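You operate a simulated robot arm through the tools that you are given. There is no shell and no other tool. Be economical: measure what you need, move in short steps, check, and stop when the job is done.

The job below is to be done with a simulated two-armed robot. You get a single attempt, and the scene is never put back.

## Task
Pick up the yellow-loop can with one hand, pass it to the other hand and put it on the dry again bay of the steel table. Take the folded teal cloth and put it on the wash again bay of the steel table. Put the green stopper on the top of the turn table away on the press end of the side bench. Put the folded lime cloth on the top of the turn table away on the top of the long ledge. Fetch the teal cap and set it on the top of the pipe duct. Lift the card holder flap open. Do these in any order. Set down upright: yellow-loop can.

The check looks at the end state, three seconds after you hand in, the way a careful person would. Anything else that was tipped, shoved, dropped, spilled or broken makes it a failure. Lids that push on must go on centred and level and be pressed home; caps that screw on are set level and turned clockwise until they are tight. Flat cloth is picked up by pressing the open fingertips on it (5 to 10 N) and closing them slowly along it; thin cloth reads only 2 to 8 mm in the jaws.

## Robot
Two 6-joint arms with two-finger parallel grippers on one trunk, on a base that drives. Base frame: it is fixed to the floor where the robot stands at the start and does not move with it; the origin is under the middle of the robot, x ahead of it, y to its left, z up. Readings come in m, degrees, newtons and seconds.
The left shoulder is at the start at [0.06, 0.187, 0.847], the right one opposite. With the tool pointing down near the work surface each hand reaches from about 0.24 to 0.56 m from the robot's upright axis, wherever it stands, measured 20 degrees to its own side. Places, roughly: card holder flap [2.2, -10.1, 0.8]; dry again bay of the steel table [-1.1, 3.6, 0.8]; folded lime cloth (10x7x4 cm) [1.3, 5.3, 0.9]; folded teal cloth (10x7x4 cm) [0.1, 2.1, 0.9]; green stopper (3x3x3 cm) [1.2, 5.1, 0.9]; press end of the side bench [-2.9, -10.4, 0.9]; teal cap (6x6x3 cm) [0.5, 2.1, 0.9]; top of the long ledge (13x227 cm) [0.42, -0.5, 0.9]; top of the pipe duct (15x96 cm) [0.58, -0.7, 1.42]; wash again bay of the steel table [-1.1, 4, 0.8]; yellow-loop can (7x6x17 cm) [0.5, 0, 1.6]. Payload 1.57 kg a hand.
The TCP of each hand is the grasp point between the finger pads, 0.03 m short of the fingertips. In the tool frame z runs along the fingers and y along their closing line. Largest opening 0.11 m; finger width 0.024, thickness 0.012; the body of the gripper, 0.048 by 0.112 m, starts 0.078 m behind the TCP.
Orientation is that of the tool frame in the base frame, as a unit quaternion [x, y, z, w]. With the fingers straight down and closing along the base's y, the tool's x points along the base's -x, its y along +y and its z along -z.

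## Interface
- The arms move only by the tool apply_moves. It takes "left_targets", "right_targets" or both (then of equal length, played together; a hand with none holds still); each is a list of rows, each a list of 7 numbers: the shift along the tool's x, y, z in units of 30 mm (1.0 is 30 mm), then the turn, a rotation vector about the tool's x, y, z in units of 6 degrees (1.0 is 6 degrees), then the gripper command, from -1 (fully open) to 1 (shut), values between in proportion. In form: [[x, y, z, wx, wy, wz, jaw], ...]. A call has 1 to 8 rows; each row shifts and turns the commanded pose from where the row before left it, along the tool's axes as they then stand. A call with a number of a shift or a turn outside -1 to 1 is refused whole. Rows are played at 5 a second. More than 0.05 m and 8.6 degrees between two rows, or a gripper value outside its range, and nothing of the call is played. Where a pose cannot be reached the arm comes as near as it can. A force on the tool above 40 N (or 10 N above the force at the start of the call, whichever is more), or a blocked arm, ends the call early, and 0.2 s more pass. Each finger travels about 0.153 m/s and halts on what it meets, pressing with about 41 N; the grip force reading is that of the motor and also rises with nothing between the fingers. The clock runs only during rows and for 0.2 s after the last one: add rows that do not move to give the fingers time. The reply holds the time, the measured pose of the TCP, the force on the tool along the base axes, the opening and the grip force, in the units named above and with some noise, with the torque about the TCP (base axes, N m) and any sound that the robot's microphone picked up, and new pictures: "views" is both (left out), scene, wrist or none (wrist: the cameras of the hands that moved).
- Cameras (640 x 400 px; columns grow to the right, rows downward): "scene" is now at [0.0268, -0.0317, 1.4663]; the picture's right is [-0.31, -0.95, 0.00], its down [-0.14, 0.05, -0.99] and it looks along [0.94, -0.31, -0.15] (base axes); focal length 214 px, centre (320, 200). "left" rides on the left gripper at [0.07, -0.016, -0.141] in its tool frame; the picture's right is [0.23, 0.97, 0.00], its down [-0.86, 0.20, -0.48] and it looks along [-0.47, 0.11, 0.88] (tool axes); focal length 222 px, centre (320, 200). "right" rides on the right gripper at [0.07, 0.016, -0.141] in its tool frame; the picture's right is [-0.23, 0.97, 0.00], its down [-0.86, -0.20, -0.48] and it looks along [-0.47, -0.11, 0.88] (tool axes); focal length 222 px, centre (320, 200). There is no depth. A picture from a camera that has moved, and an enlarged one, comes with that camera's place and axes in the base frame and with its lens. The place of the scene camera against the robot may be out by one fixed shift of up to 0.018 m in any direction.
- move_column(by): slides the trunk up (or, below 0, down) by that many m; the arms and the scene camera ride with it, the base frame stays. It gives what a move gives, with no picture.
- steer(legs): drives the robot by 1 to 6 legs, each [ahead, left, turn to the left] in m, m and degrees, along the robot's own axes; the way and the turn of a leg run together, so that a leg with both is an arc; at most 1.5 m and 180 degrees a leg. The arms and the cameras ride along, it lands a little off, and it stops where it bumps. It gives what a move gives, and a new picture of the scene camera.
- aim_head(pan, tilt): turns the head with the scene camera to pan (to the left, within 86 degrees either way) and tilt (down, from -29 to 69), counted from straight ahead of the robot. It gives what a move gives, and a new picture of the scene camera.
- enlarge(camera, box): a new picture of the part [left, top, right, bottom] of that camera's present view, enlarged. The clock stands still meanwhile.
- job_done(): hands the job in; it is judged then, once.

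Go step by step. Nothing tells you exact positions but the pictures and the camera data: compare them with the known pose of the tool, close in by small moves and look again before you grip or let go. The budget is 186 turns and 260 pictures, counting those below and the enlarged ones. Unless the task says otherwise, let go and move clear before handing in.

The tools are called after "Call:" as a command line: name --argument value ..., lists and objects as JSON in quotes. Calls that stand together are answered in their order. apply_moves: Moves the arms, as the interface text tells. Its arguments: {"type":"object","properties":{"left_targets":{"type":"array","items":{"type":"array","items":{"type":"number"}}},"right_targets":{"type":"array","items":{"type":"array","items":{"type":"number"}}},"views":{"type":"string","enum":["both","scene","wrist","none"]}},"required":[]} The other tools are called the same way: move_column (by) slides the trunk up or down; steer (legs) drives the base; aim_head (pan, tilt) turns the head that bears the scene camera; enlarge (camera, box) takes an enlarged picture of a part of a camera's view; job_done () hands the job in.

At the start:

```text
t: 0.0
left_eef_pos: [0.402, 0.0646, 0.9984]
left_ee_rot: [0.001, 1.0, 0.0, 0.0]
left_force: [0.8, 0.6, 0.1]
left_torque: [-0.02, -0.01, 0.0]
left_gripper_width: 0.1101
left_finger_force: 0.1
right_eef_pos: [0.3385, -0.3256, 0.999]
right_ee_rot: [0.0, 1.0, 0.0, 0.0]
right_force: [0.1, 0.5, 0.1]
right_torque: [0.0, 0.0, 0.0]
right_gripper_width: 0.11
right_finger_force: 0.0
trunk travel left (down, up): [-0.475, 0.515]
robot x, y, heading: [0.0025, -0.003, -0.0]
head pan, tilt: [-18.3, 8.4]
```

scene: 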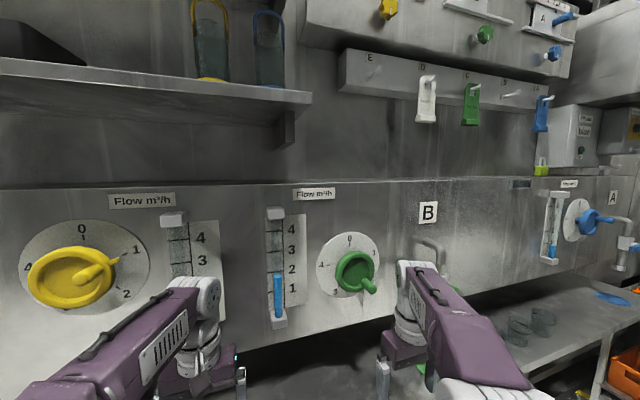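
right: 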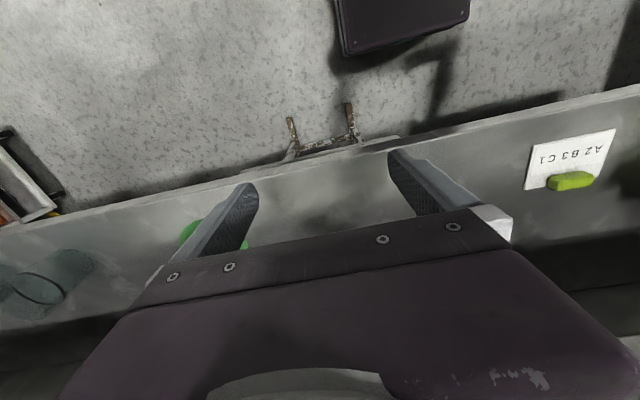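
left: 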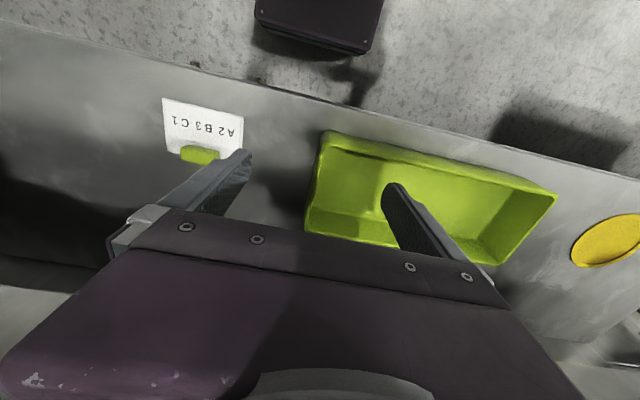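

I see the wall of panels ahead with a shelf at upper left holding a yellow-loop can and a blue-loop one. I'll look at it straight on first.

Call:
aim_head --pan 0 --tilt -10

Call:
aim_head --pan 60 --tilt 15

Call:
aim_head --pan -60 --tilt 15

```text
t: 0.8
left_eef_pos: [0.4013, 0.0639, 1.0005]
left_ee_rot: [0.0, 1.0, 0.0, 0.0]
left_force: [-0.7, -0.3, -0.1]
left_torque: [0.01, 0.0, 0.0]
left_gripper_width: 0.1101
left_finger_force: 0.1
right_eef_pos: [0.3374, -0.3255, 1.0006]
right_ee_rot: [0.0, 1.0, 0.0, 0.0]
right_force: [-0.2, 0.0, 0.5]
right_torque: [0.02, -0.02, 0.01]
right_gripper_width: 0.1101
right_finger_force: 0.0
trunk travel left (down, up): [-0.475, 0.515]
robot x, y, heading: [-0.0013, -0.0013, -0.1]
head pan, tilt: [0.0, -10.0]
camera scene: at [0.0231, -0.0028, 1.4949], right [0.0, -1.0, 0.0], down [0.17, 0.0, -0.98], along [0.98, 0.0, 0.17], focal length 214 px, centre (320, 200)
```

scene: 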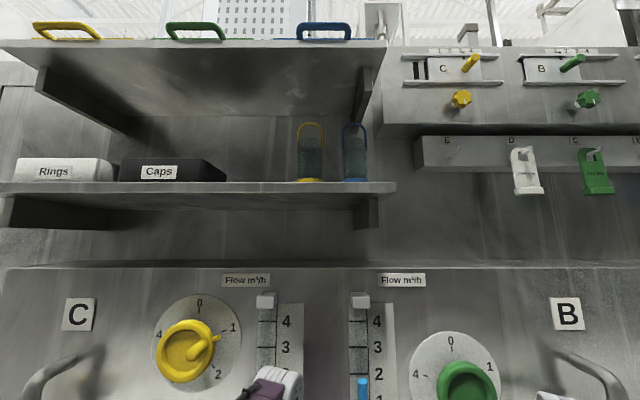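

```text
t: 2.1
left_eef_pos: [0.4019, 0.0647, 0.9984]
left_ee_rot: [0.0, 1.0, 0.001, -0.001]
left_force: [-0.3, -0.4, 0.8]
left_torque: [0.02, 0.02, -0.01]
left_gripper_width: 0.1099
left_finger_force: 0.1
right_eef_pos: [0.3379, -0.3252, 0.999]
right_ee_rot: [0.0, 1.0, 0.0, 0.0]
right_force: [-0.6, 0.8, -0.1]
right_torque: [-0.02, -0.03, -0.01]
right_gripper_width: 0.11
right_finger_force: 0.1
trunk travel left (down, up): [-0.475, 0.515]
robot x, y, heading: [-0.0003, 0.0006, 0.1]
head pan, tilt: [60.0, 15.0]
camera scene: at [-0.0144, 0.0782, 1.4556], right [0.87, -0.5, 0.0], down [-0.13, -0.22, -0.97], along [0.48, 0.84, -0.26], focal length 214 px, centre (320, 200)
```

scene: 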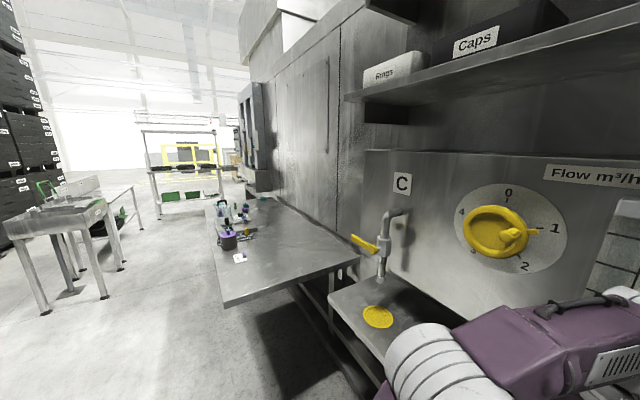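

```text
t: 4.1
left_eef_pos: [0.4009, 0.0659, 1.0006]
left_ee_rot: [-0.001, 1.0, 0.0, 0.0]
left_force: [0.4, 0.0, 0.2]
left_torque: [-0.01, -0.04, -0.03]
left_gripper_width: 0.1099
left_finger_force: 0.1
right_eef_pos: [0.3367, -0.3244, 0.9993]
right_ee_rot: [0.0, 1.0, 0.0, 0.001]
right_force: [0.2, -0.1, 0.8]
right_torque: [0.05, -0.01, 0.03]
right_gripper_width: 0.1099
right_finger_force: 0.1
trunk travel left (down, up): [-0.475, 0.515]
robot x, y, heading: [0.0003, 0.0062, 0.0]
head pan, tilt: [-60.0, 15.0]
camera scene: at [-0.0145, -0.0835, 1.4556], right [-0.87, -0.5, 0.0], down [-0.13, 0.22, -0.97], along [0.48, -0.84, -0.26], focal length 214 px, centre (320, 200)
```

scene: 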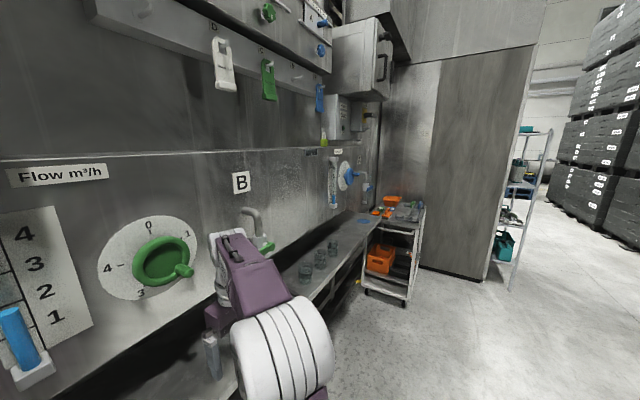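

The can stands on a shelf above the camera with the blue-loop one close on its right. I'll back off a little and raise the trunk to see the shelf from above.

Call:
steer --legs '[[-0.25, 0, 0]]'

Call:
move_column --by 0.45

Call:
aim_head --pan 0 --tilt 20

Call:
enlarge --camera "scene" --box '[220, 100, 420, 225]'

```text
t: 5.9
left_eef_pos: [0.156, 0.0659, 1.0014]
left_ee_rot: [0.0, 1.0, 0.0, -0.001]
left_force: [0.3, 0.3, 1.1]
left_torque: [0.03, -0.01, 0.02]
left_gripper_width: 0.1101
left_finger_force: 0.1
right_eef_pos: [0.0921, -0.3248, 0.9999]
right_ee_rot: [0.0, 1.0, 0.0, 0.0]
right_force: [-0.2, -0.7, 1.1]
right_torque: [0.02, -0.02, -0.03]
right_gripper_width: 0.11
right_finger_force: 0.0
trunk travel left (down, up): [-0.475, 0.515]
robot x, y, heading: [-0.2437, 0.0023, -0.3]
head pan, tilt: [-60.0, 15.0]
camera scene: at [-0.2603, -0.0836, 1.4556], right [-0.87, -0.5, 0.0], down [-0.13, 0.22, -0.97], along [0.48, -0.84, -0.26], focal length 214 px, centre (320, 200)
```

scene: 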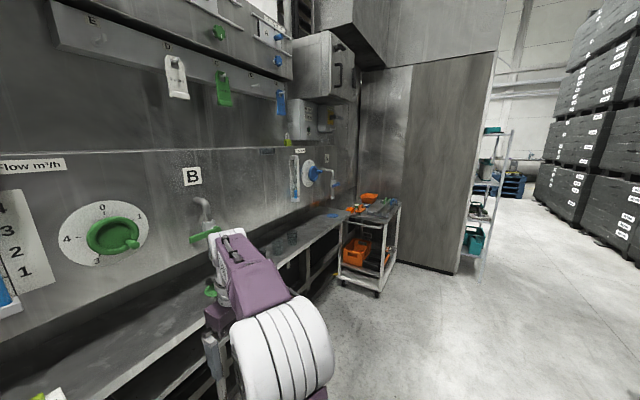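

```text
refused: 0.45 is not a number from -0.4 to 0.4
```

```text
t: 7.2
left_eef_pos: [0.1567, 0.0659, 0.9997]
left_ee_rot: [0.0, 1.0, 0.0, -0.001]
left_force: [0.1, -0.3, -0.3]
left_torque: [0.0, 0.02, 0.01]
left_gripper_width: 0.11
left_finger_force: 0.0
right_eef_pos: [0.0931, -0.3251, 0.9996]
right_ee_rot: [0.0, 1.0, 0.0, 0.0]
right_force: [0.7, -0.9, -0.7]
right_torque: [0.02, 0.0, -0.02]
right_gripper_width: 0.1099
right_finger_force: 0.0
trunk travel left (down, up): [-0.475, 0.515]
robot x, y, heading: [-0.2438, 0.0025, 0.1]
head pan, tilt: [0.0, 20.0]
camera scene: at [-0.2129, -0.0028, 1.4475], right [0.0, -1.0, 0.0], down [-0.34, 0.0, -0.94], along [0.94, 0.0, -0.34], focal length 214 px, centre (320, 200)
```

scene: 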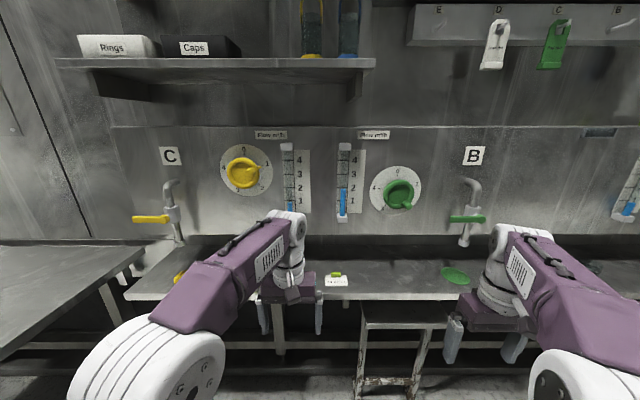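

```text
3.20 times, centred on (320, 162) of scene
camera zoom: at [-0.2129, -0.0028, 1.4475], right [0.0, -1.0, 0.0], down [-0.34, 0.0, -0.94], along [0.94, 0.0, -0.34], focal length 686 px, centre (320, 320)
```

zoom: 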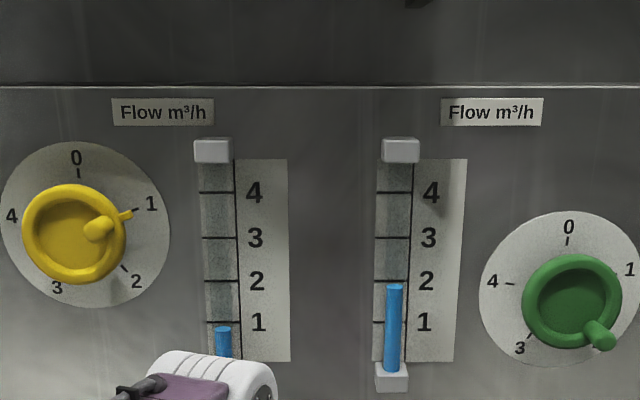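

Trunk moves are limited to 0.4. I'll raise it by 0.4 and look at the shelf from above.

Call:
move_column --by 0.4

Call:
aim_head --pan 0 --tilt 12

Call:
enlarge --camera "scene" --box '[240, 130, 400, 230]'

```text
t: 11.0
left_eef_pos: [0.1559, 0.0654, 1.399]
left_ee_rot: [0.0, 1.0, -0.001, 0.0]
left_force: [0.5, 0.3, 0.2]
left_torque: [-0.01, 0.02, 0.03]
left_gripper_width: 0.11
left_finger_force: 0.0
right_eef_pos: [0.0924, -0.3262, 1.3993]
right_ee_rot: [0.001, 1.0, -0.001, -0.001]
right_force: [-0.6, -1.0, 0.5]
right_torque: [0.0, -0.02, 0.01]
right_gripper_width: 0.1097
right_finger_force: 0.2
trunk travel left (down, up): [-0.875, 0.115]
robot x, y, heading: [-0.2439, 0.0008, -0.2]
head pan, tilt: [0.0, 20.0]
```

```text
t: 11.7
left_eef_pos: [0.1562, 0.0653, 1.4005]
left_ee_rot: [0.001, 1.0, 0.0, 0.001]
left_force: [0.2, -0.5, 0.2]
left_torque: [0.01, 0.01, 0.01]
left_gripper_width: 0.1102
left_finger_force: 0.0
right_eef_pos: [0.0913, -0.3242, 1.3995]
right_ee_rot: [0.0, 1.0, 0.0, 0.0]
right_force: [0.0, 0.6, -0.2]
right_torque: [0.01, 0.03, 0.0]
right_gripper_width: 0.1098
right_finger_force: 0.1
trunk travel left (down, up): [-0.875, 0.115]
robot x, y, heading: [-0.2453, 0.0, -0.4]
head pan, tilt: [0.0, 12.0]
camera scene: at [-0.2128, -0.0027, 1.8604], right [0.0, -1.0, 0.0], down [-0.21, 0.0, -0.98], along [0.98, 0.0, -0.21], focal length 214 px, centre (320, 200)
```

scene: 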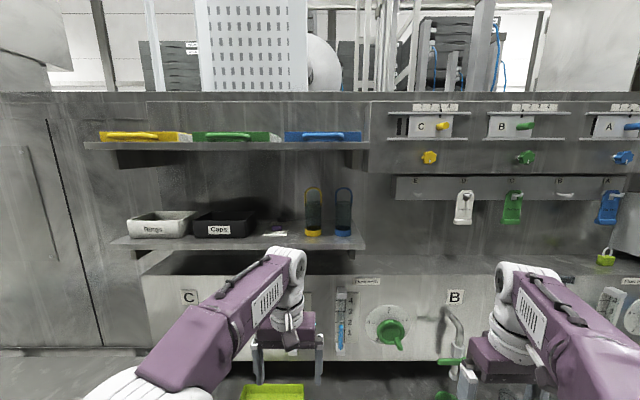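

```text
4.00 times, centred on (320, 180) of scene
camera zoom: at [-0.2128, -0.0027, 1.8604], right [0.0, -1.0, 0.0], down [-0.21, 0.0, -0.98], along [0.98, 0.0, -0.21], focal length 858 px, centre (320, 280)
```

zoom: 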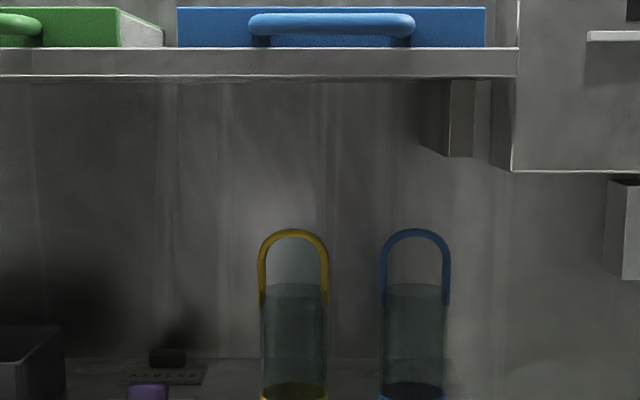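

The can's bottom is at about z 1.59, centred near (0.48, 0.02), and the shelf's front edge is near x 0.42. I'll turn the left hand to point forward.

Call:
apply_moves --left_targets '[[0, 0, -0.5, 0, -1, 0, -1], [0, 0, -0.5, 0, -1, 0, -1], [0, 0, -0.5, 0, -1, 0, -1], [0, 0, -0.5, 0, -1, 0, -1], [0, 0, -0.5, 0, -1, 0, -1], [0, 0, -0.5, 0, -1, 0, -1], [0, 0, -0.5, 0, -1, 0, -1], [0, 0, -0.5, 0, -1, 0, -1]]' --views "none"

Call:
apply_moves --left_targets '[[-0.8, 0, 0, 0, -1, 0, -1], [-0.8, 0, 0, 0, -1, 0, -1], [-0.8, 0, 0, 0, -1, 0, -1], [-0.8, 0, 0, 0, -1, 0, -1], [-0.8, 0, 0, 0, -1, 0, -1], [-0.8, 0, 0, 0, -1, 0, -1], [-0.8, 0, 0, 0, -1, 0, -1], [0, 0, 0, 0, 0, 0, -1]]' --views "both"

```text
t: 13.5
left_eef_pos: [0.1312, 0.048, 1.515]
left_ee_rot: [0.0, 0.914, 0.001, 0.406]
left_force: [0.4, 0.0, -0.9]
left_torque: [0.01, 0.01, -0.01]
left_gripper_width: 0.11
left_finger_force: 0.1
left hand out of reach, approached as far as the arm can: row 7, 8
right_eef_pos: [0.0929, -0.3263, 1.3983]
right_ee_rot: [0.0, 1.0, 0.0, 0.0]
right_force: [0.0, 0.5, 0.3]
right_torque: [-0.01, -0.02, -0.02]
right_gripper_width: 0.1099
right_finger_force: 0.1
trunk travel left (down, up): [-0.875, 0.115]
robot x, y, heading: [-0.2469, -0.0021, -0.1]
head pan, tilt: [0.0, 12.0]
```

```text
t: 15.3
left_eef_pos: [0.1983, 0.0487, 1.6639]
left_ee_rot: [0.0, 0.707, 0.0, 0.707]
left_force: [-0.3, 0.2, -0.2]
left_torque: [0.05, 0.02, 0.03]
left_gripper_width: 0.1102
left_finger_force: 0.1
right_eef_pos: [0.0924, -0.325, 1.4005]
right_ee_rot: [-0.001, 1.0, 0.0, 0.0]
right_force: [0.4, -0.6, -0.5]
right_torque: [-0.07, 0.0, 0.06]
right_gripper_width: 0.1102
right_finger_force: 0.0
trunk travel left (down, up): [-0.875, 0.115]
robot x, y, heading: [-0.2423, -0.0001, -0.0]
head pan, tilt: [0.0, 12.0]
camera scene: at [-0.2129, -0.0027, 1.8605], right [0.0, -1.0, 0.0], down [-0.21, 0.0, -0.98], along [0.98, 0.0, -0.21], focal length 214 px, centre (320, 200)
camera left: at [0.0574, 0.033, 1.5943], right [0.0, 0.97, -0.23], down [-0.48, 0.2, 0.85], along [0.88, 0.11, 0.47], focal length 222 px, centre (320, 200)
```

scene: 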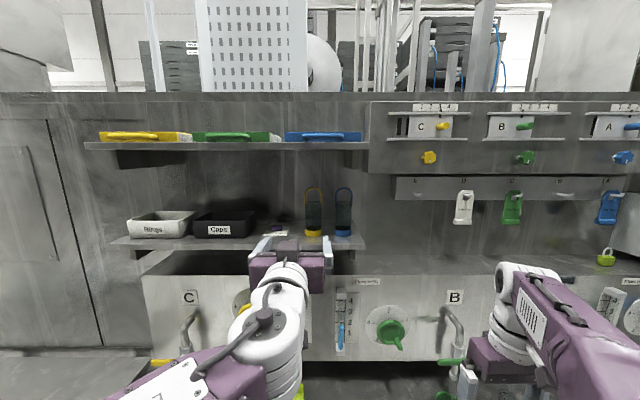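
left: 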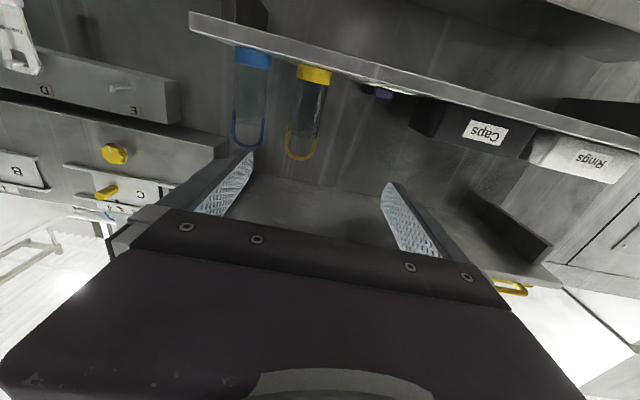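

From the wrist view the can stands at y ≈ 0.02 with its bottom at ≈ 1.584. I'll line up the left hand, narrow the jaw so it clears the blue can, and drive in part way.

Call:
apply_moves --left_targets '[[0.55, -0.5, 0, 0, 0, 0, -0.6], [0.55, -0.5, 0, 0, 0, 0, -0.6], [0, 0, 0, 0, 0, 0, -0.6]]' --views "none"

Call:
steer --legs '[[0.18, 0, 0]]'

Call:
enlarge --camera "left" --box '[0, 0, 640, 400]'

```text
t: 16.1
left_eef_pos: [0.199, 0.0192, 1.6294]
left_ee_rot: [0.0, 0.707, 0.0, 0.707]
left_force: [0.2, 0.4, 0.4]
left_torque: [0.03, 0.01, 0.01]
left_gripper_width: 0.0884
left_finger_force: 0.1
right_eef_pos: [0.0924, -0.3248, 1.4005]
right_ee_rot: [0.0, 1.0, 0.0, 0.0]
right_force: [-0.5, 0.5, 0.4]
right_torque: [-0.01, 0.02, 0.01]
right_gripper_width: 0.1102
right_finger_force: 0.1
trunk travel left (down, up): [-0.875, 0.115]
robot x, y, heading: [-0.2467, -0.0019, -0.0]
head pan, tilt: [0.0, 12.0]
```

```text
t: 17.6
left_eef_pos: [0.3669, 0.0216, 1.6307]
left_ee_rot: [-0.002, 0.705, 0.001, 0.709]
left_force: [-0.9, -0.4, 0.1]
left_torque: [-0.01, -0.01, 0.07]
left_gripper_width: 0.0879
left_finger_force: 0.0
right_eef_pos: [0.2645, -0.3223, 1.4014]
right_ee_rot: [-0.003, 1.0, 0.0, 0.003]
right_force: [-0.2, 0.1, -0.1]
right_torque: [0.02, -0.04, 0.01]
right_gripper_width: 0.1103
right_finger_force: 0.0
trunk travel left (down, up): [-0.875, 0.115]
robot x, y, heading: [-0.0691, 0.0037, 0.2]
head pan, tilt: [0.0, 12.0]
camera scene: at [-0.0453, -0.002, 1.8606], right [0.01, -1.0, 0.0], down [-0.2, 0.0, -0.98], along [0.98, 0.01, -0.2], focal length 214 px, centre (320, 200)
```

scene: 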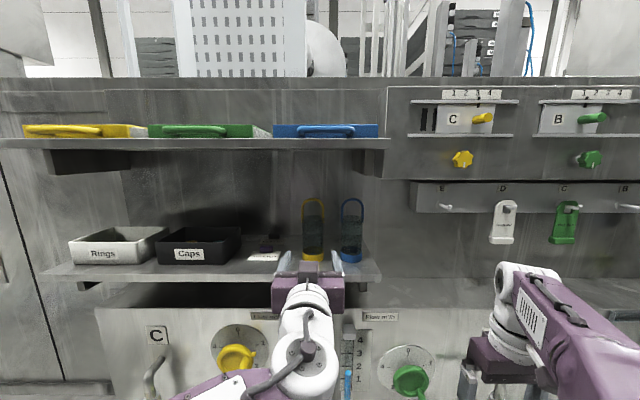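

```text
1.00 times, centred on (320, 200) of left
camera zoom: at [0.2259, 0.0043, 1.5602], right [0.0, 0.97, -0.23], down [-0.48, 0.2, 0.85], along [0.88, 0.11, 0.47], focal length 222 px, centre (320, 200)
```

zoom: 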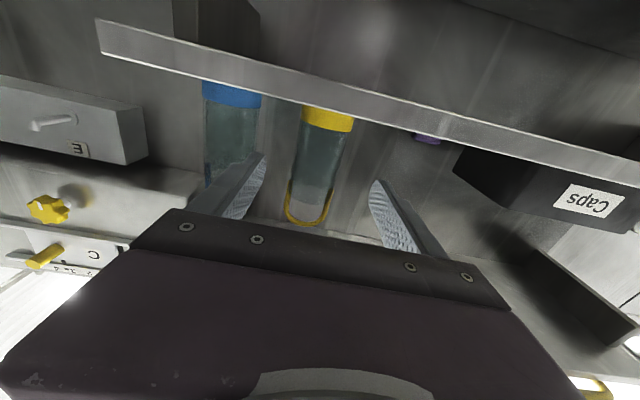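

Triangulating the two wrist views puts the can at about (0.494, 0.025). I'll drive in 0.06 more and go the rest with the arm.

Call:
steer --legs '[[0.06, 0, 0]]'

Call:
apply_moves --left_targets '[[0, 0.15, 0.7, 0, 0, 0, -0.6], [0, 0, 0.7, 0, 0, 0, -0.6], [0, 0, 0, 0, 0, 0, -0.6]]' --views "both"

```text
t: 18.6
left_eef_pos: [0.4193, 0.0227, 1.6342]
left_ee_rot: [-0.002, 0.703, 0.002, 0.711]
left_force: [-1.7, -0.5, -0.1]
left_torque: [-0.01, 0.01, 0.0]
left_gripper_width: 0.0882
left_finger_force: 0.0
right_eef_pos: [0.3168, -0.3219, 1.4037]
right_ee_rot: [-0.002, 1.0, 0.0, 0.005]
right_force: [-1.4, 0.2, 0.3]
right_torque: [-0.01, -0.11, -0.01]
right_gripper_width: 0.1098
right_finger_force: 0.0
trunk travel left (down, up): [-0.875, 0.115]
robot x, y, heading: [-0.0129, 0.0057, 0.5]
head pan, tilt: [0.0, 12.0]
camera scene: at [0.0062, -0.0018, 1.8608], right [0.01, -1.0, 0.0], down [-0.2, 0.0, -0.98], along [0.98, 0.01, -0.2], focal length 214 px, centre (320, 200)
```

scene: 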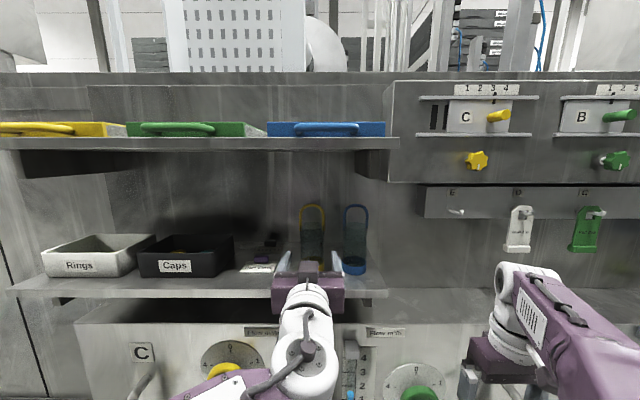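

```text
t: 19.4
left_eef_pos: [0.4723, 0.0263, 1.6294]
left_ee_rot: [-0.003, 0.707, 0.001, 0.707]
left_force: [0.1, 0.0, -0.3]
left_torque: [0.0, 0.01, 0.0]
left_gripper_width: 0.0881
left_finger_force: 0.1
right_eef_pos: [0.3281, -0.3232, 1.4011]
right_ee_rot: [-0.002, 1.0, 0.0, 0.0]
right_force: [0.8, -0.1, 0.0]
right_torque: [-0.01, -0.04, -0.02]
right_gripper_width: 0.1102
right_finger_force: 0.1
trunk travel left (down, up): [-0.875, 0.115]
robot x, y, heading: [-0.0117, 0.0014, 0.2]
head pan, tilt: [0.0, 12.0]
camera scene: at [0.0202, -0.0015, 1.8605], right [0.01, -1.0, 0.0], down [-0.21, 0.0, -0.98], along [0.98, 0.01, -0.21], focal length 214 px, centre (320, 200)
camera left: at [0.3313, 0.009, 1.5591], right [0.0, 0.97, -0.23], down [-0.48, 0.2, 0.85], along [0.88, 0.11, 0.47], focal length 222 px, centre (320, 200)
```

scene: 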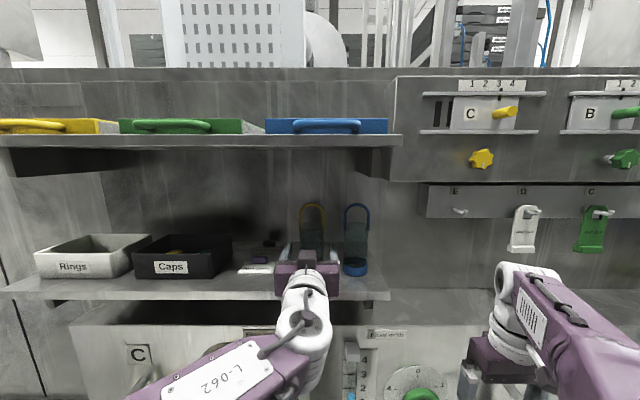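
left: 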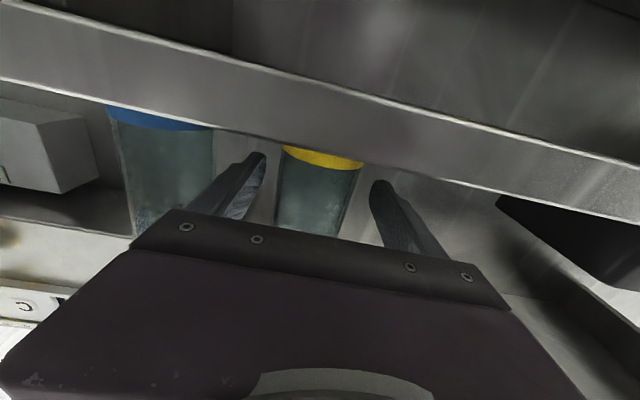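

The can sits centred between the fingers. I'll advance 22 mm and close.

Call:
apply_moves --left_targets '[[0, 0, 0.75, 0, 0, 0, -0.6], [0, 0, 0, 0, 0, 0, -0.4], [0, 0, 0, 0, 0, 0, -0.2], [0, 0, 0, 0, 0, 0, 0], [0, 0, 0, 0, 0, 0, 0.3], [0, 0, 0, 0, 0, 0, 0.3]]' --views "wrist"

```text
t: 20.8
left_eef_pos: [0.4948, 0.0271, 1.6292]
left_ee_rot: [-0.001, 0.707, 0.001, 0.707]
left_force: [0.0, 0.5, -0.6]
left_torque: [0.05, 0.01, -0.04]
left_gripper_width: 0.0545
left_finger_force: 41.0
right_eef_pos: [0.3279, -0.3217, 1.4002]
right_ee_rot: [-0.003, 1.0, 0.0, 0.0]
right_force: [-0.5, -0.7, 0.3]
right_torque: [0.01, 0.02, -0.01]
right_gripper_width: 0.1099
right_finger_force: 0.1
trunk travel left (down, up): [-0.875, 0.115]
robot x, y, heading: [-0.0128, -0.0015, 0.5]
head pan, tilt: [0.0, 12.0]
camera left: at [0.3544, 0.0092, 1.559], right [-0.01, 0.97, -0.23], down [-0.48, 0.2, 0.85], along [0.88, 0.11, 0.47], focal length 222 px, centre (320, 200)
```

left: 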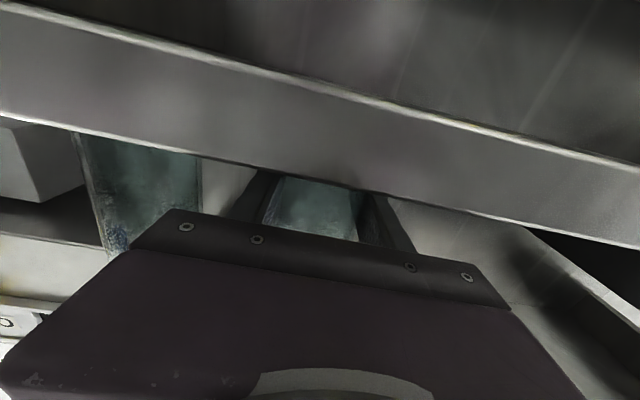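

Gripped at 54 mm. I'll lift it 30 mm and back the robot out.

Call:
apply_moves --left_targets '[[-0.5, 0, 0, 0, 0, 0, 0.3], [-0.6, 0, 0, 0, 0, 0, 0.3], [0, 0, 0, 0, 0, 0, 0.3]]' --views "none"

Call:
steer --legs '[[-0.5, 0, 0]]'

```text
t: 21.6
left_eef_pos: [0.496, 0.0255, 1.6629]
left_ee_rot: [-0.001, 0.707, 0.002, 0.707]
left_force: [-0.4, 0.3, -1.3]
left_torque: [0.03, 0.01, 0.0]
left_gripper_width: 0.0545
left_finger_force: 40.6
right_eef_pos: [0.327, -0.3217, 1.3993]
right_ee_rot: [-0.002, 1.0, 0.0, 0.0]
right_force: [0.0, 0.2, -0.8]
right_torque: [0.03, 0.02, 0.02]
right_gripper_width: 0.1101
right_finger_force: 0.0
trunk travel left (down, up): [-0.875, 0.115]
robot x, y, heading: [-0.0107, -0.0009, 0.3]
head pan, tilt: [0.0, 12.0]
```

```text
t: 24.6
left_eef_pos: [-0.0071, 0.0257, 1.6617]
left_ee_rot: [-0.005, 0.707, 0.004, 0.707]
left_force: [0.8, -0.2, -1.2]
left_torque: [0.0, -0.02, 0.01]
left_gripper_width: 0.0545
left_finger_force: 41.1
right_eef_pos: [-0.1719, -0.3245, 1.3995]
right_ee_rot: [-0.007, 1.0, 0.0, 0.0]
right_force: [0.3, -0.5, 0.0]
right_torque: [-0.01, 0.02, 0.0]
right_gripper_width: 0.11
right_finger_force: 0.0
trunk travel left (down, up): [-0.875, 0.115]
robot x, y, heading: [-0.518, -0.0051, 1.0]
head pan, tilt: [0.0, 12.0]
camera scene: at [-0.482, -0.0065, 1.8604], right [0.01, -1.0, 0.0], down [-0.21, 0.0, -0.98], along [0.98, 0.01, -0.21], focal length 214 px, centre (320, 200)
```

scene: 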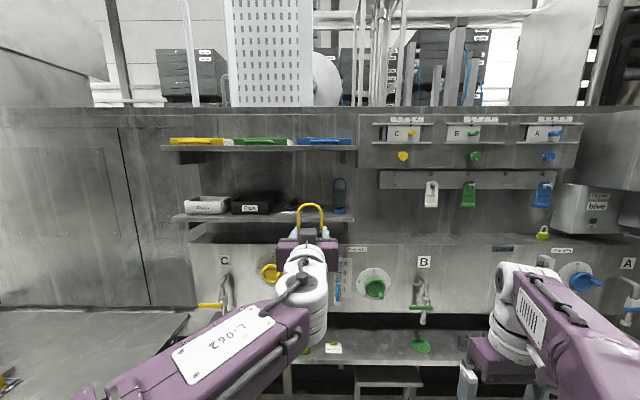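

The can is held upright in the left hand. I'll bring it down and a bit toward the right hand's side for the handover, and lift the right hand above it.

Call:
apply_moves --left_targets '[[1, -0.37, -0.3, 0, 0, 0, 0.3], [1, -0.37, -0.3, 0, 0, 0, 0.3], [1, -0.37, -0.3, 0, 0, 0, 0.3], [1, -0.37, -0.3, 0, 0, 0, 0.3], [1, -0.37, -0.3, 0, 0, 0, 0.3], [1, -0.37, -0.3, 0, 0, 0, 0.3], [1, -0.37, -0.3, 0, 0, 0, 0.3], [1, -0.37, -0.3, 0, 0, 0, 0.3]]' --right_targets '[[0, 0, -1, 0, 0, 0, -1], [0, 0, -1, 0, 0, 0, -1], [0, 0, -1, 0, 0, 0, -1], [0, 0, -1, 0, 0, 0, -1], [0, 0, -1, 0, 0, 0, -1], [0, 0, -1, 0, 0, 0, -1], [0, 0, 0, 0, 0, 0, -1], [0, 0, 0, 0, 0, 0, -1]]' --views "scene"

Call:
aim_head --pan 0 --tilt 40

```text
t: 26.4
left_eef_pos: [-0.0813, -0.0615, 1.422]
left_ee_rot: [-0.004, 0.706, 0.006, 0.708]
left_force: [0.3, -0.6, -0.2]
left_torque: [0.0, -0.02, 0.02]
left_gripper_width: 0.0546
left_finger_force: 40.6
right_eef_pos: [-0.1874, -0.3221, 1.5171]
right_ee_rot: [-0.008, 1.0, 0.001, 0.0]
right_force: [-0.1, 0.6, 0.4]
right_torque: [0.01, -0.01, -0.03]
right_gripper_width: 0.1101
right_finger_force: 0.1
right hand out of reach, approached as far as the arm can: row 4, 5, 6
trunk travel left (down, up): [-0.875, 0.115]
robot x, y, heading: [-0.5164, -0.0052, 1.0]
head pan, tilt: [0.0, 12.0]
camera scene: at [-0.4846, -0.008, 1.8605], right [0.01, -1.0, 0.0], down [-0.21, 0.0, -0.98], along [0.98, 0.01, -0.21], focal length 214 px, centre (320, 200)
```

scene: 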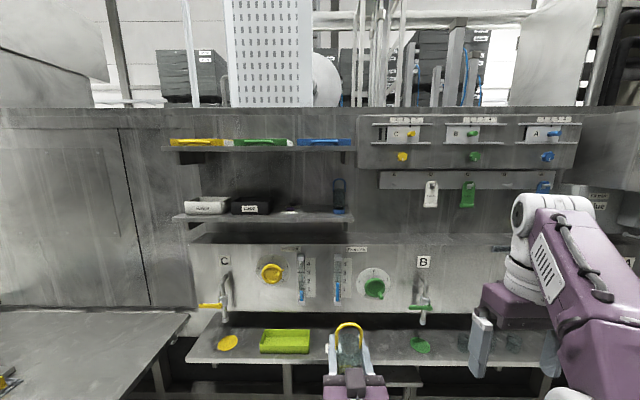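

```text
t: 27.3
left_eef_pos: [-0.0816, -0.0589, 1.4224]
left_ee_rot: [-0.005, 0.707, 0.005, 0.707]
left_force: [0.3, 0.8, -0.7]
left_torque: [-0.01, 0.0, 0.04]
left_gripper_width: 0.0545
left_finger_force: 41.3
right_eef_pos: [-0.1885, -0.3202, 1.5171]
right_ee_rot: [-0.007, 1.0, -0.001, 0.001]
right_force: [0.5, -0.9, 0.6]
right_torque: [-0.02, 0.01, -0.01]
right_gripper_width: 0.11
right_finger_force: 0.1
trunk travel left (down, up): [-0.875, 0.115]
robot x, y, heading: [-0.5165, -0.002, 1.0]
head pan, tilt: [0.0, 40.0]
camera scene: at [-0.4932, -0.0064, 1.8161], right [0.01, -1.0, 0.0], down [-0.64, -0.01, -0.77], along [0.77, 0.01, -0.64], focal length 214 px, centre (320, 200)
```

scene: 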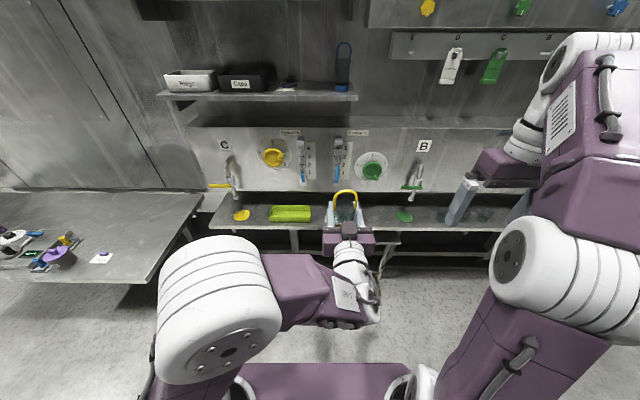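

The right hand is at its height limit here, so I'll lower the left hand with the can further while the right moves over.

Call:
apply_moves --left_targets '[[1, 0, 0, 0, 0, 0, 0.3], [1, 0, 0, 0, 0, 0, 0.3], [1, 0, 0, 0, 0, 0, 0.3], [1, 0, 0, 0, 0, 0, 0.3], [1, 0, 0, 0, 0, 0, 0.3], [1, 0, 0, 0, 0, 0, 0.3], [1, 0, 0, 0, 0, 0, 0.3], [1, 0, 0, 0, 0, 0, 0.3]]' --right_targets '[[0, 0, 0.8, 0, 0, 0, -1], [0, 0, 0.8, 0, 0, 0, -1], [0, 0, 0.8, 0, 0, 0, -1], [0, 0, 0.8, 0, 0, 0, -1], [-0.8, 1, 0, 0, 0, 0, -1], [-0.8, 1, 0, 0, 0, 0, -1], [-0.8, 1, 0, 0, 0, 0, -1], [-0.8, 1, 0, 0, 0, 0, -1]]' --views "scene"

```text
t: 29.1
left_eef_pos: [-0.0604, -0.1097, 1.2083]
left_ee_rot: [-0.006, 0.708, 0.008, 0.706]
left_force: [1.3, -0.3, -1.1]
left_torque: [-0.01, -0.02, 0.0]
left_gripper_width: 0.0544
left_finger_force: 40.8
left hand out of reach, approached as far as the arm can: row 5, 6, 7, 8
right_eef_pos: [-0.0922, -0.199, 1.4186]
right_ee_rot: [-0.006, 1.0, 0.0, 0.0]
right_force: [-0.1, -0.2, 0.6]
right_torque: [-0.03, 0.02, 0.03]
right_gripper_width: 0.1098
right_finger_force: 0.1
trunk travel left (down, up): [-0.875, 0.115]
robot x, y, heading: [-0.5185, -0.0035, 0.9]
head pan, tilt: [0.0, 40.0]
camera scene: at [-0.4903, -0.006, 1.816], right [0.01, -1.0, 0.0], down [-0.64, -0.01, -0.76], along [0.76, 0.01, -0.64], focal length 214 px, centre (320, 200)
```

scene: 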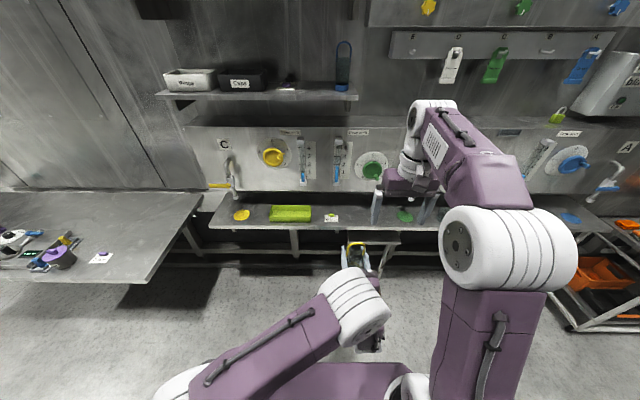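

The left hand stopped at (-0.060, -0.110, 1.208), so the can's top should be near 1.33. I'll centre the right hand over it and look with the wrist camera.

Call:
apply_moves --right_targets '[[-0.4, 1, 0, 0, 0, 0, -1], [-0.4, 1, 0, 0, 0, 0, -1], [-0.25, 0.97, 0, 0, 0, 0, -1], [0, 0, 0, 0, 0, 0, -1]]' --views "both"

```text
t: 30.1
left_eef_pos: [-0.0622, -0.1102, 1.2112]
left_ee_rot: [-0.006, 0.707, 0.008, 0.707]
left_force: [-0.1, -0.5, -0.6]
left_torque: [0.01, -0.02, 0.05]
left_gripper_width: 0.0546
left_finger_force: 41.1
right_eef_pos: [-0.0636, -0.1077, 1.4198]
right_ee_rot: [-0.006, 1.0, -0.001, 0.001]
right_force: [0.5, -0.1, 0.9]
right_torque: [0.01, 0.03, -0.03]
right_gripper_width: 0.1102
right_finger_force: 0.1
trunk travel left (down, up): [-0.875, 0.115]
robot x, y, heading: [-0.5135, -0.0027, 0.8]
head pan, tilt: [0.0, 40.0]
camera scene: at [-0.494, -0.0075, 1.8161], right [0.01, -1.0, 0.0], down [-0.64, -0.01, -0.77], along [0.77, 0.01, -0.64], focal length 214 px, centre (320, 200)
camera right: at [-0.1354, -0.0925, 1.5631], right [0.21, 0.98, 0.0], down [0.86, -0.19, 0.48], along [0.47, -0.1, -0.88], focal length 222 px, centre (320, 200)
```

scene: 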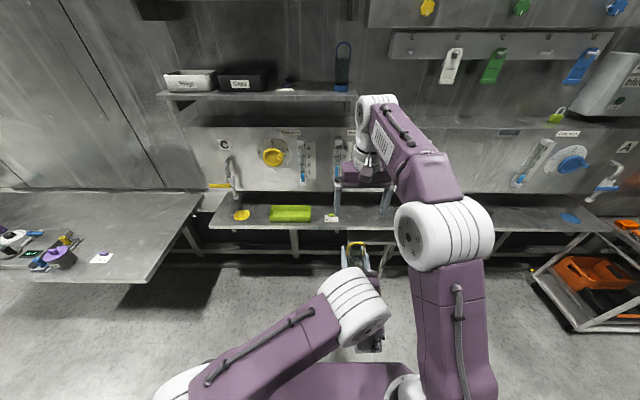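
right: 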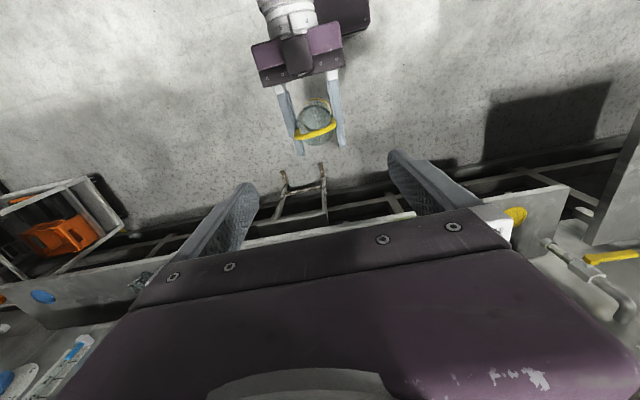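

The right wrist camera suggests the can sits a little closer to the left palm than I thought. I'll take a closer look.

Call:
enlarge --camera "right" --box '[240, 40, 400, 140]'

Call:
enlarge --camera "scene" --box '[290, 190, 450, 290]'

```text
4.00 times, centred on (320, 90) of right
camera zoom: at [-0.1354, -0.0925, 1.5631], right [0.21, 0.98, 0.0], down [0.86, -0.19, 0.48], along [0.47, -0.1, -0.88], focal length 888 px, centre (320, 640)
```

zoom: 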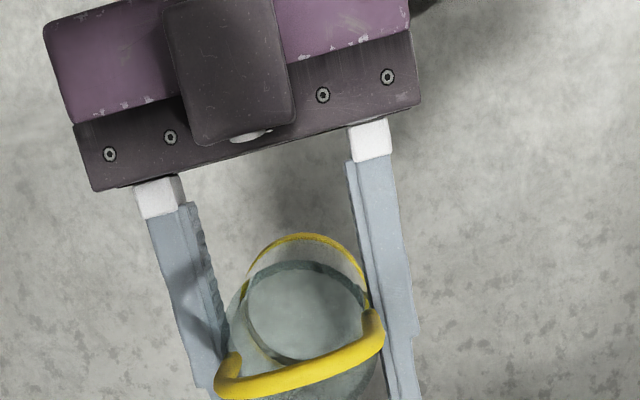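

```text
4.00 times, centred on (370, 240) of scene
camera zoom: at [-0.494, -0.0075, 1.8161], right [0.01, -1.0, 0.0], down [-0.64, -0.01, -0.77], along [0.77, 0.01, -0.64], focal length 858 px, centre (120, 40)
```

zoom: 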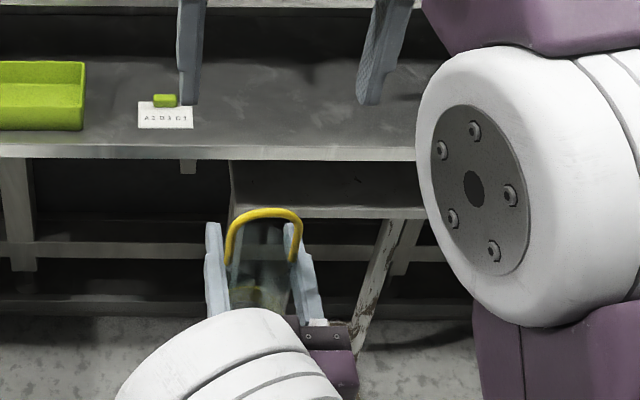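

The can is upright in the left jaw at about (-0.088, -0.108), loop top near 1.33. I'll shift the right hand over it and come down most of the way.

Call:
apply_moves --right_targets '[[0.8, 0, 0, 0, 0, 0, -1], [0, 0, 0.9, 0, 0, 0, -1], [0, 0, 0.9, 0, 0, 0, -1], [0, 0, 0.9, 0, 0, 0, -1], [0, 0, 0, 0, 0, 0, -1]]' --views "wrist"

Call:
enlarge --camera "scene" --box '[290, 190, 450, 290]'

```text
t: 31.3
left_eef_pos: [-0.0624, -0.1105, 1.2103]
left_ee_rot: [-0.005, 0.707, 0.007, 0.707]
left_force: [-0.2, -0.1, -1.2]
left_torque: [-0.03, -0.01, 0.02]
left_gripper_width: 0.0545
left_finger_force: 40.9
right_eef_pos: [-0.0846, -0.1073, 1.336]
right_ee_rot: [-0.007, 1.0, 0.0, -0.001]
right_force: [0.4, -0.5, 0.3]
right_torque: [0.0, 0.01, 0.01]
right_gripper_width: 0.1102
right_finger_force: 0.0
trunk travel left (down, up): [-0.875, 0.115]
robot x, y, heading: [-0.5168, -0.0085, 1.0]
head pan, tilt: [0.0, 40.0]
camera right: at [-0.1563, -0.0938, 1.4792], right [0.21, 0.98, 0.0], down [0.86, -0.19, 0.48], along [0.47, -0.1, -0.88], focal length 222 px, centre (320, 200)
```

right: 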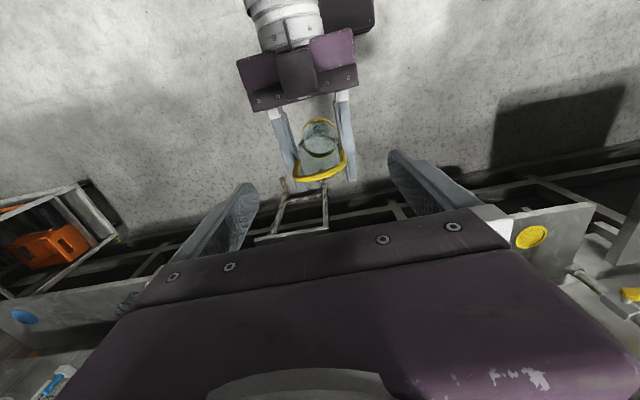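

```text
4.00 times, centred on (370, 240) of scene
camera zoom: at [-0.4936, -0.0069, 1.8161], right [0.01, -1.0, 0.0], down [-0.64, -0.01, -0.77], along [0.77, 0.01, -0.64], focal length 858 px, centre (120, 40)
```

zoom: 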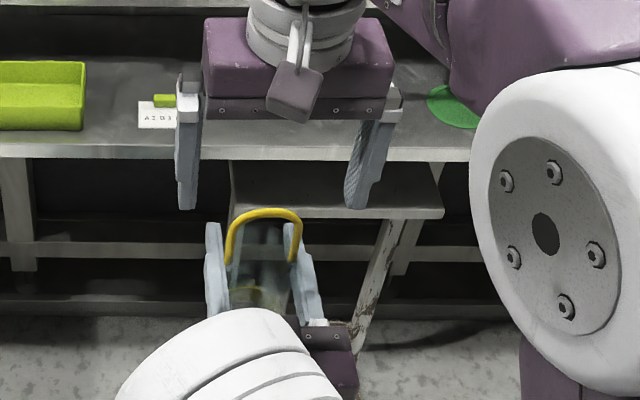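

Triangulating the loop top gives z ≈ 1.304, x ≈ -0.084, so the rim is near 1.25. I'll take the right hand to TCP z 1.257, where its tips clear the left fingers, and close gently.

Call:
apply_moves --right_targets '[[0, 0, 0.9, 0, 0, 0, -1], [0, 0, 0.9, 0, 0, 0, -1], [0, 0, 0.8, 0, 0, 0, -1], [0, 0, 0, 0, 0, 0, -0.6], [0, 0, 0, 0, 0, 0, -0.3], [0, 0, 0, 0, 0, 0, -0.1], [0, 0, 0, 0, 0, 0, 0.1], [0, 0, 0, 0, 0, 0, 0.1]]' --views "wrist"

Call:
enlarge --camera "scene" --box '[290, 190, 450, 290]'

```text
t: 33.1
left_eef_pos: [-0.0617, -0.1089, 1.2095]
left_ee_rot: [-0.006, 0.707, 0.008, 0.707]
left_force: [-4.5, 14.9, 3.1]
left_torque: [-0.99, -0.1, -0.34]
left_gripper_width: 0.0548
left_finger_force: 41.0
right_eef_pos: [-0.0863, -0.1075, 1.2595]
right_ee_rot: [-0.007, 1.0, -0.001, 0.001]
right_force: [3.8, -15.4, -4.5]
right_torque: [0.19, -0.03, -0.04]
right_gripper_width: 0.0635
right_finger_force: 7.8
trunk travel left (down, up): [-0.875, 0.115]
robot x, y, heading: [-0.5149, -0.0028, 1.1]
head pan, tilt: [0.0, 40.0]
camera right: at [-0.1572, -0.093, 1.4023], right [0.21, 0.98, 0.0], down [0.86, -0.19, 0.48], along [0.47, -0.1, -0.88], focal length 222 px, centre (320, 200)
```

right: 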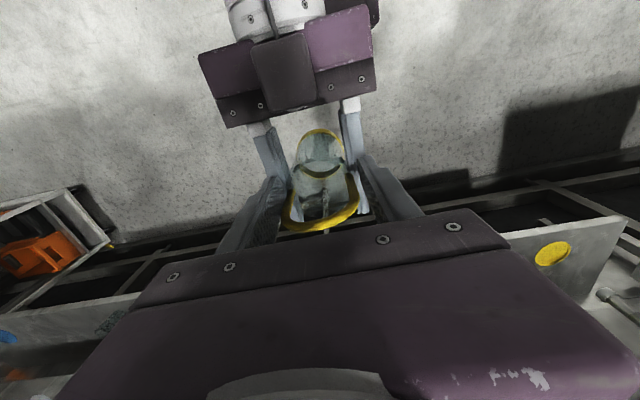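

```text
4.00 times, centred on (370, 240) of scene
camera zoom: at [-0.4932, -0.0068, 1.816], right [0.01, -1.0, 0.0], down [-0.64, -0.01, -0.77], along [0.77, 0.01, -0.64], focal length 858 px, centre (120, 40)
```

zoom: 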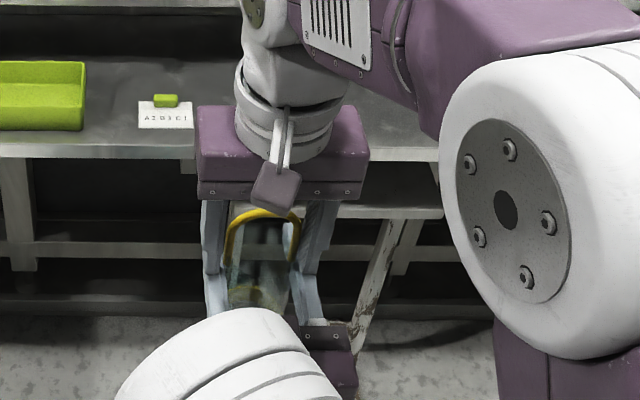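

Contact so far is one-sided, about 15 N on the -y finger. I'll shift the right hand a few mm to -y and finish closing.

Call:
apply_moves --right_targets '[[0, -0.12, 0, 0, 0, 0, 0.1], [0, 0, 0, 0, 0, 0, 0.2], [0, 0, 0, 0, 0, 0, 0.2], [0, 0, 0, 0, 0, 0, 0.2]]' --views "wrist"

```text
t: 34.1
left_eef_pos: [-0.062, -0.1099, 1.2099]
left_ee_rot: [-0.006, 0.707, 0.008, 0.707]
left_force: [-1.7, 13.8, 5.0]
left_torque: [-1.07, -0.05, -0.23]
left_gripper_width: 0.0543
left_finger_force: 41.6
right_eef_pos: [-0.0872, -0.1098, 1.2608]
right_ee_rot: [-0.007, 1.0, 0.0, 0.0]
right_force: [1.3, -13.1, -4.0]
right_torque: [0.3, 0.01, -0.11]
right_gripper_width: 0.0576
right_finger_force: 41.3
trunk travel left (down, up): [-0.875, 0.115]
robot x, y, heading: [-0.5191, -0.0058, 1.0]
head pan, tilt: [0.0, 40.0]
camera right: at [-0.1575, -0.0961, 1.4029], right [0.21, 0.98, 0.0], down [0.86, -0.19, 0.48], along [0.47, -0.1, -0.88], focal length 222 px, centre (320, 200)
```

right: 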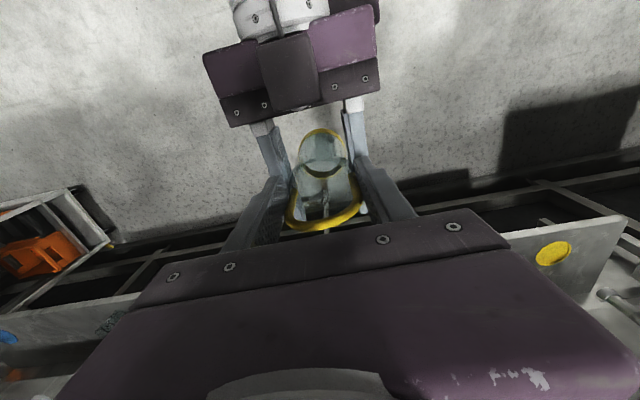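

Both hands now hold the can. I'll open the left hand and draw it straight back.

Call:
apply_moves --left_targets '[[0, 0, 0, 0, 0, 0, 0.0], [0, 0, 0, 0, 0, 0, -0.5], [0, 0, 0, 0, 0, 0, -0.5], [0, 0, -0.8, 0, 0, 0, -0.5], [0, 0, -0.8, 0, 0, 0, -0.5], [0, 0, -0.8, 0, 0, 0, -0.5], [0, 0, 0, 0, 0, 0, -0.5]]' --right_targets '[[0, 0, 0, 0, 0, 0, 0.3], [0, 0, 0, 0, 0, 0, 0.3], [0, 0, 0, 0, 0, 0, 0.3], [0, 0, 0, 0, 0, 0, 0.3], [0, 0, 0, 0, 0, 0, 0.3], [0, 0, 0, 0, 0, 0, 0.3], [0, 0, 0, 0, 0, 0, 0.3]]' --views "both"

```text
t: 35.7
left_eef_pos: [-0.0855, -0.085, 1.2157]
left_ee_rot: [-0.047, 0.706, 0.052, 0.704]
left_force: [1.3, -19.2, -1.4]
left_torque: [0.3, 0.02, -0.17]
left_gripper_width: 0.1005
left_finger_force: 10.0
left hand out of reach, approached as far as the arm can: row 4, 5, 6
right_eef_pos: [-0.0866, -0.1047, 1.2611]
right_ee_rot: [-0.007, 1.0, 0.006, 0.004]
right_force: [-1.6, 19.1, 1.0]
right_torque: [0.65, 0.08, 0.16]
right_gripper_width: 0.0576
right_finger_force: 41.1
trunk travel left (down, up): [-0.875, 0.115]
robot x, y, heading: [-0.519, -0.0074, 0.8]
head pan, tilt: [0.0, 40.0]
stopped in row 7 (left hand): the arm was blocked; the commanded pose is now the measured one
camera scene: at [-0.4935, -0.0071, 1.8161], right [0.01, -1.0, 0.0], down [-0.64, -0.01, -0.77], along [0.77, 0.01, -0.64], focal length 214 px, centre (320, 200)
camera right: at [-0.1576, -0.093, 1.4039], right [0.21, 0.98, 0.01], down [0.86, -0.19, 0.48], along [0.47, -0.09, -0.88], focal length 222 px, centre (320, 200)
camera left: at [-0.2239, -0.1196, 1.1458], right [-0.14, 0.97, -0.22], down [-0.5, 0.12, 0.86], along [0.86, 0.23, 0.47], focal length 222 px, centre (320, 200)
```

scene: 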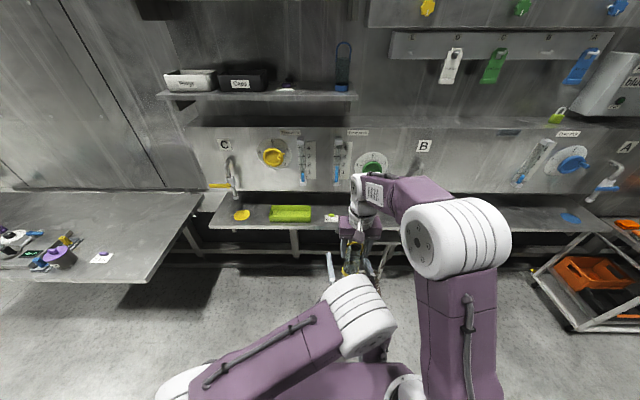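
right: 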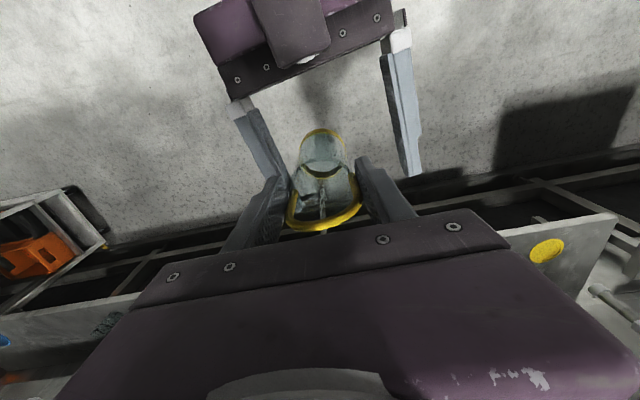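
left: 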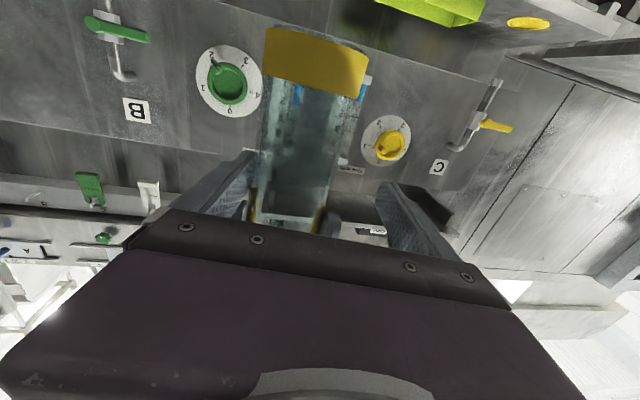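

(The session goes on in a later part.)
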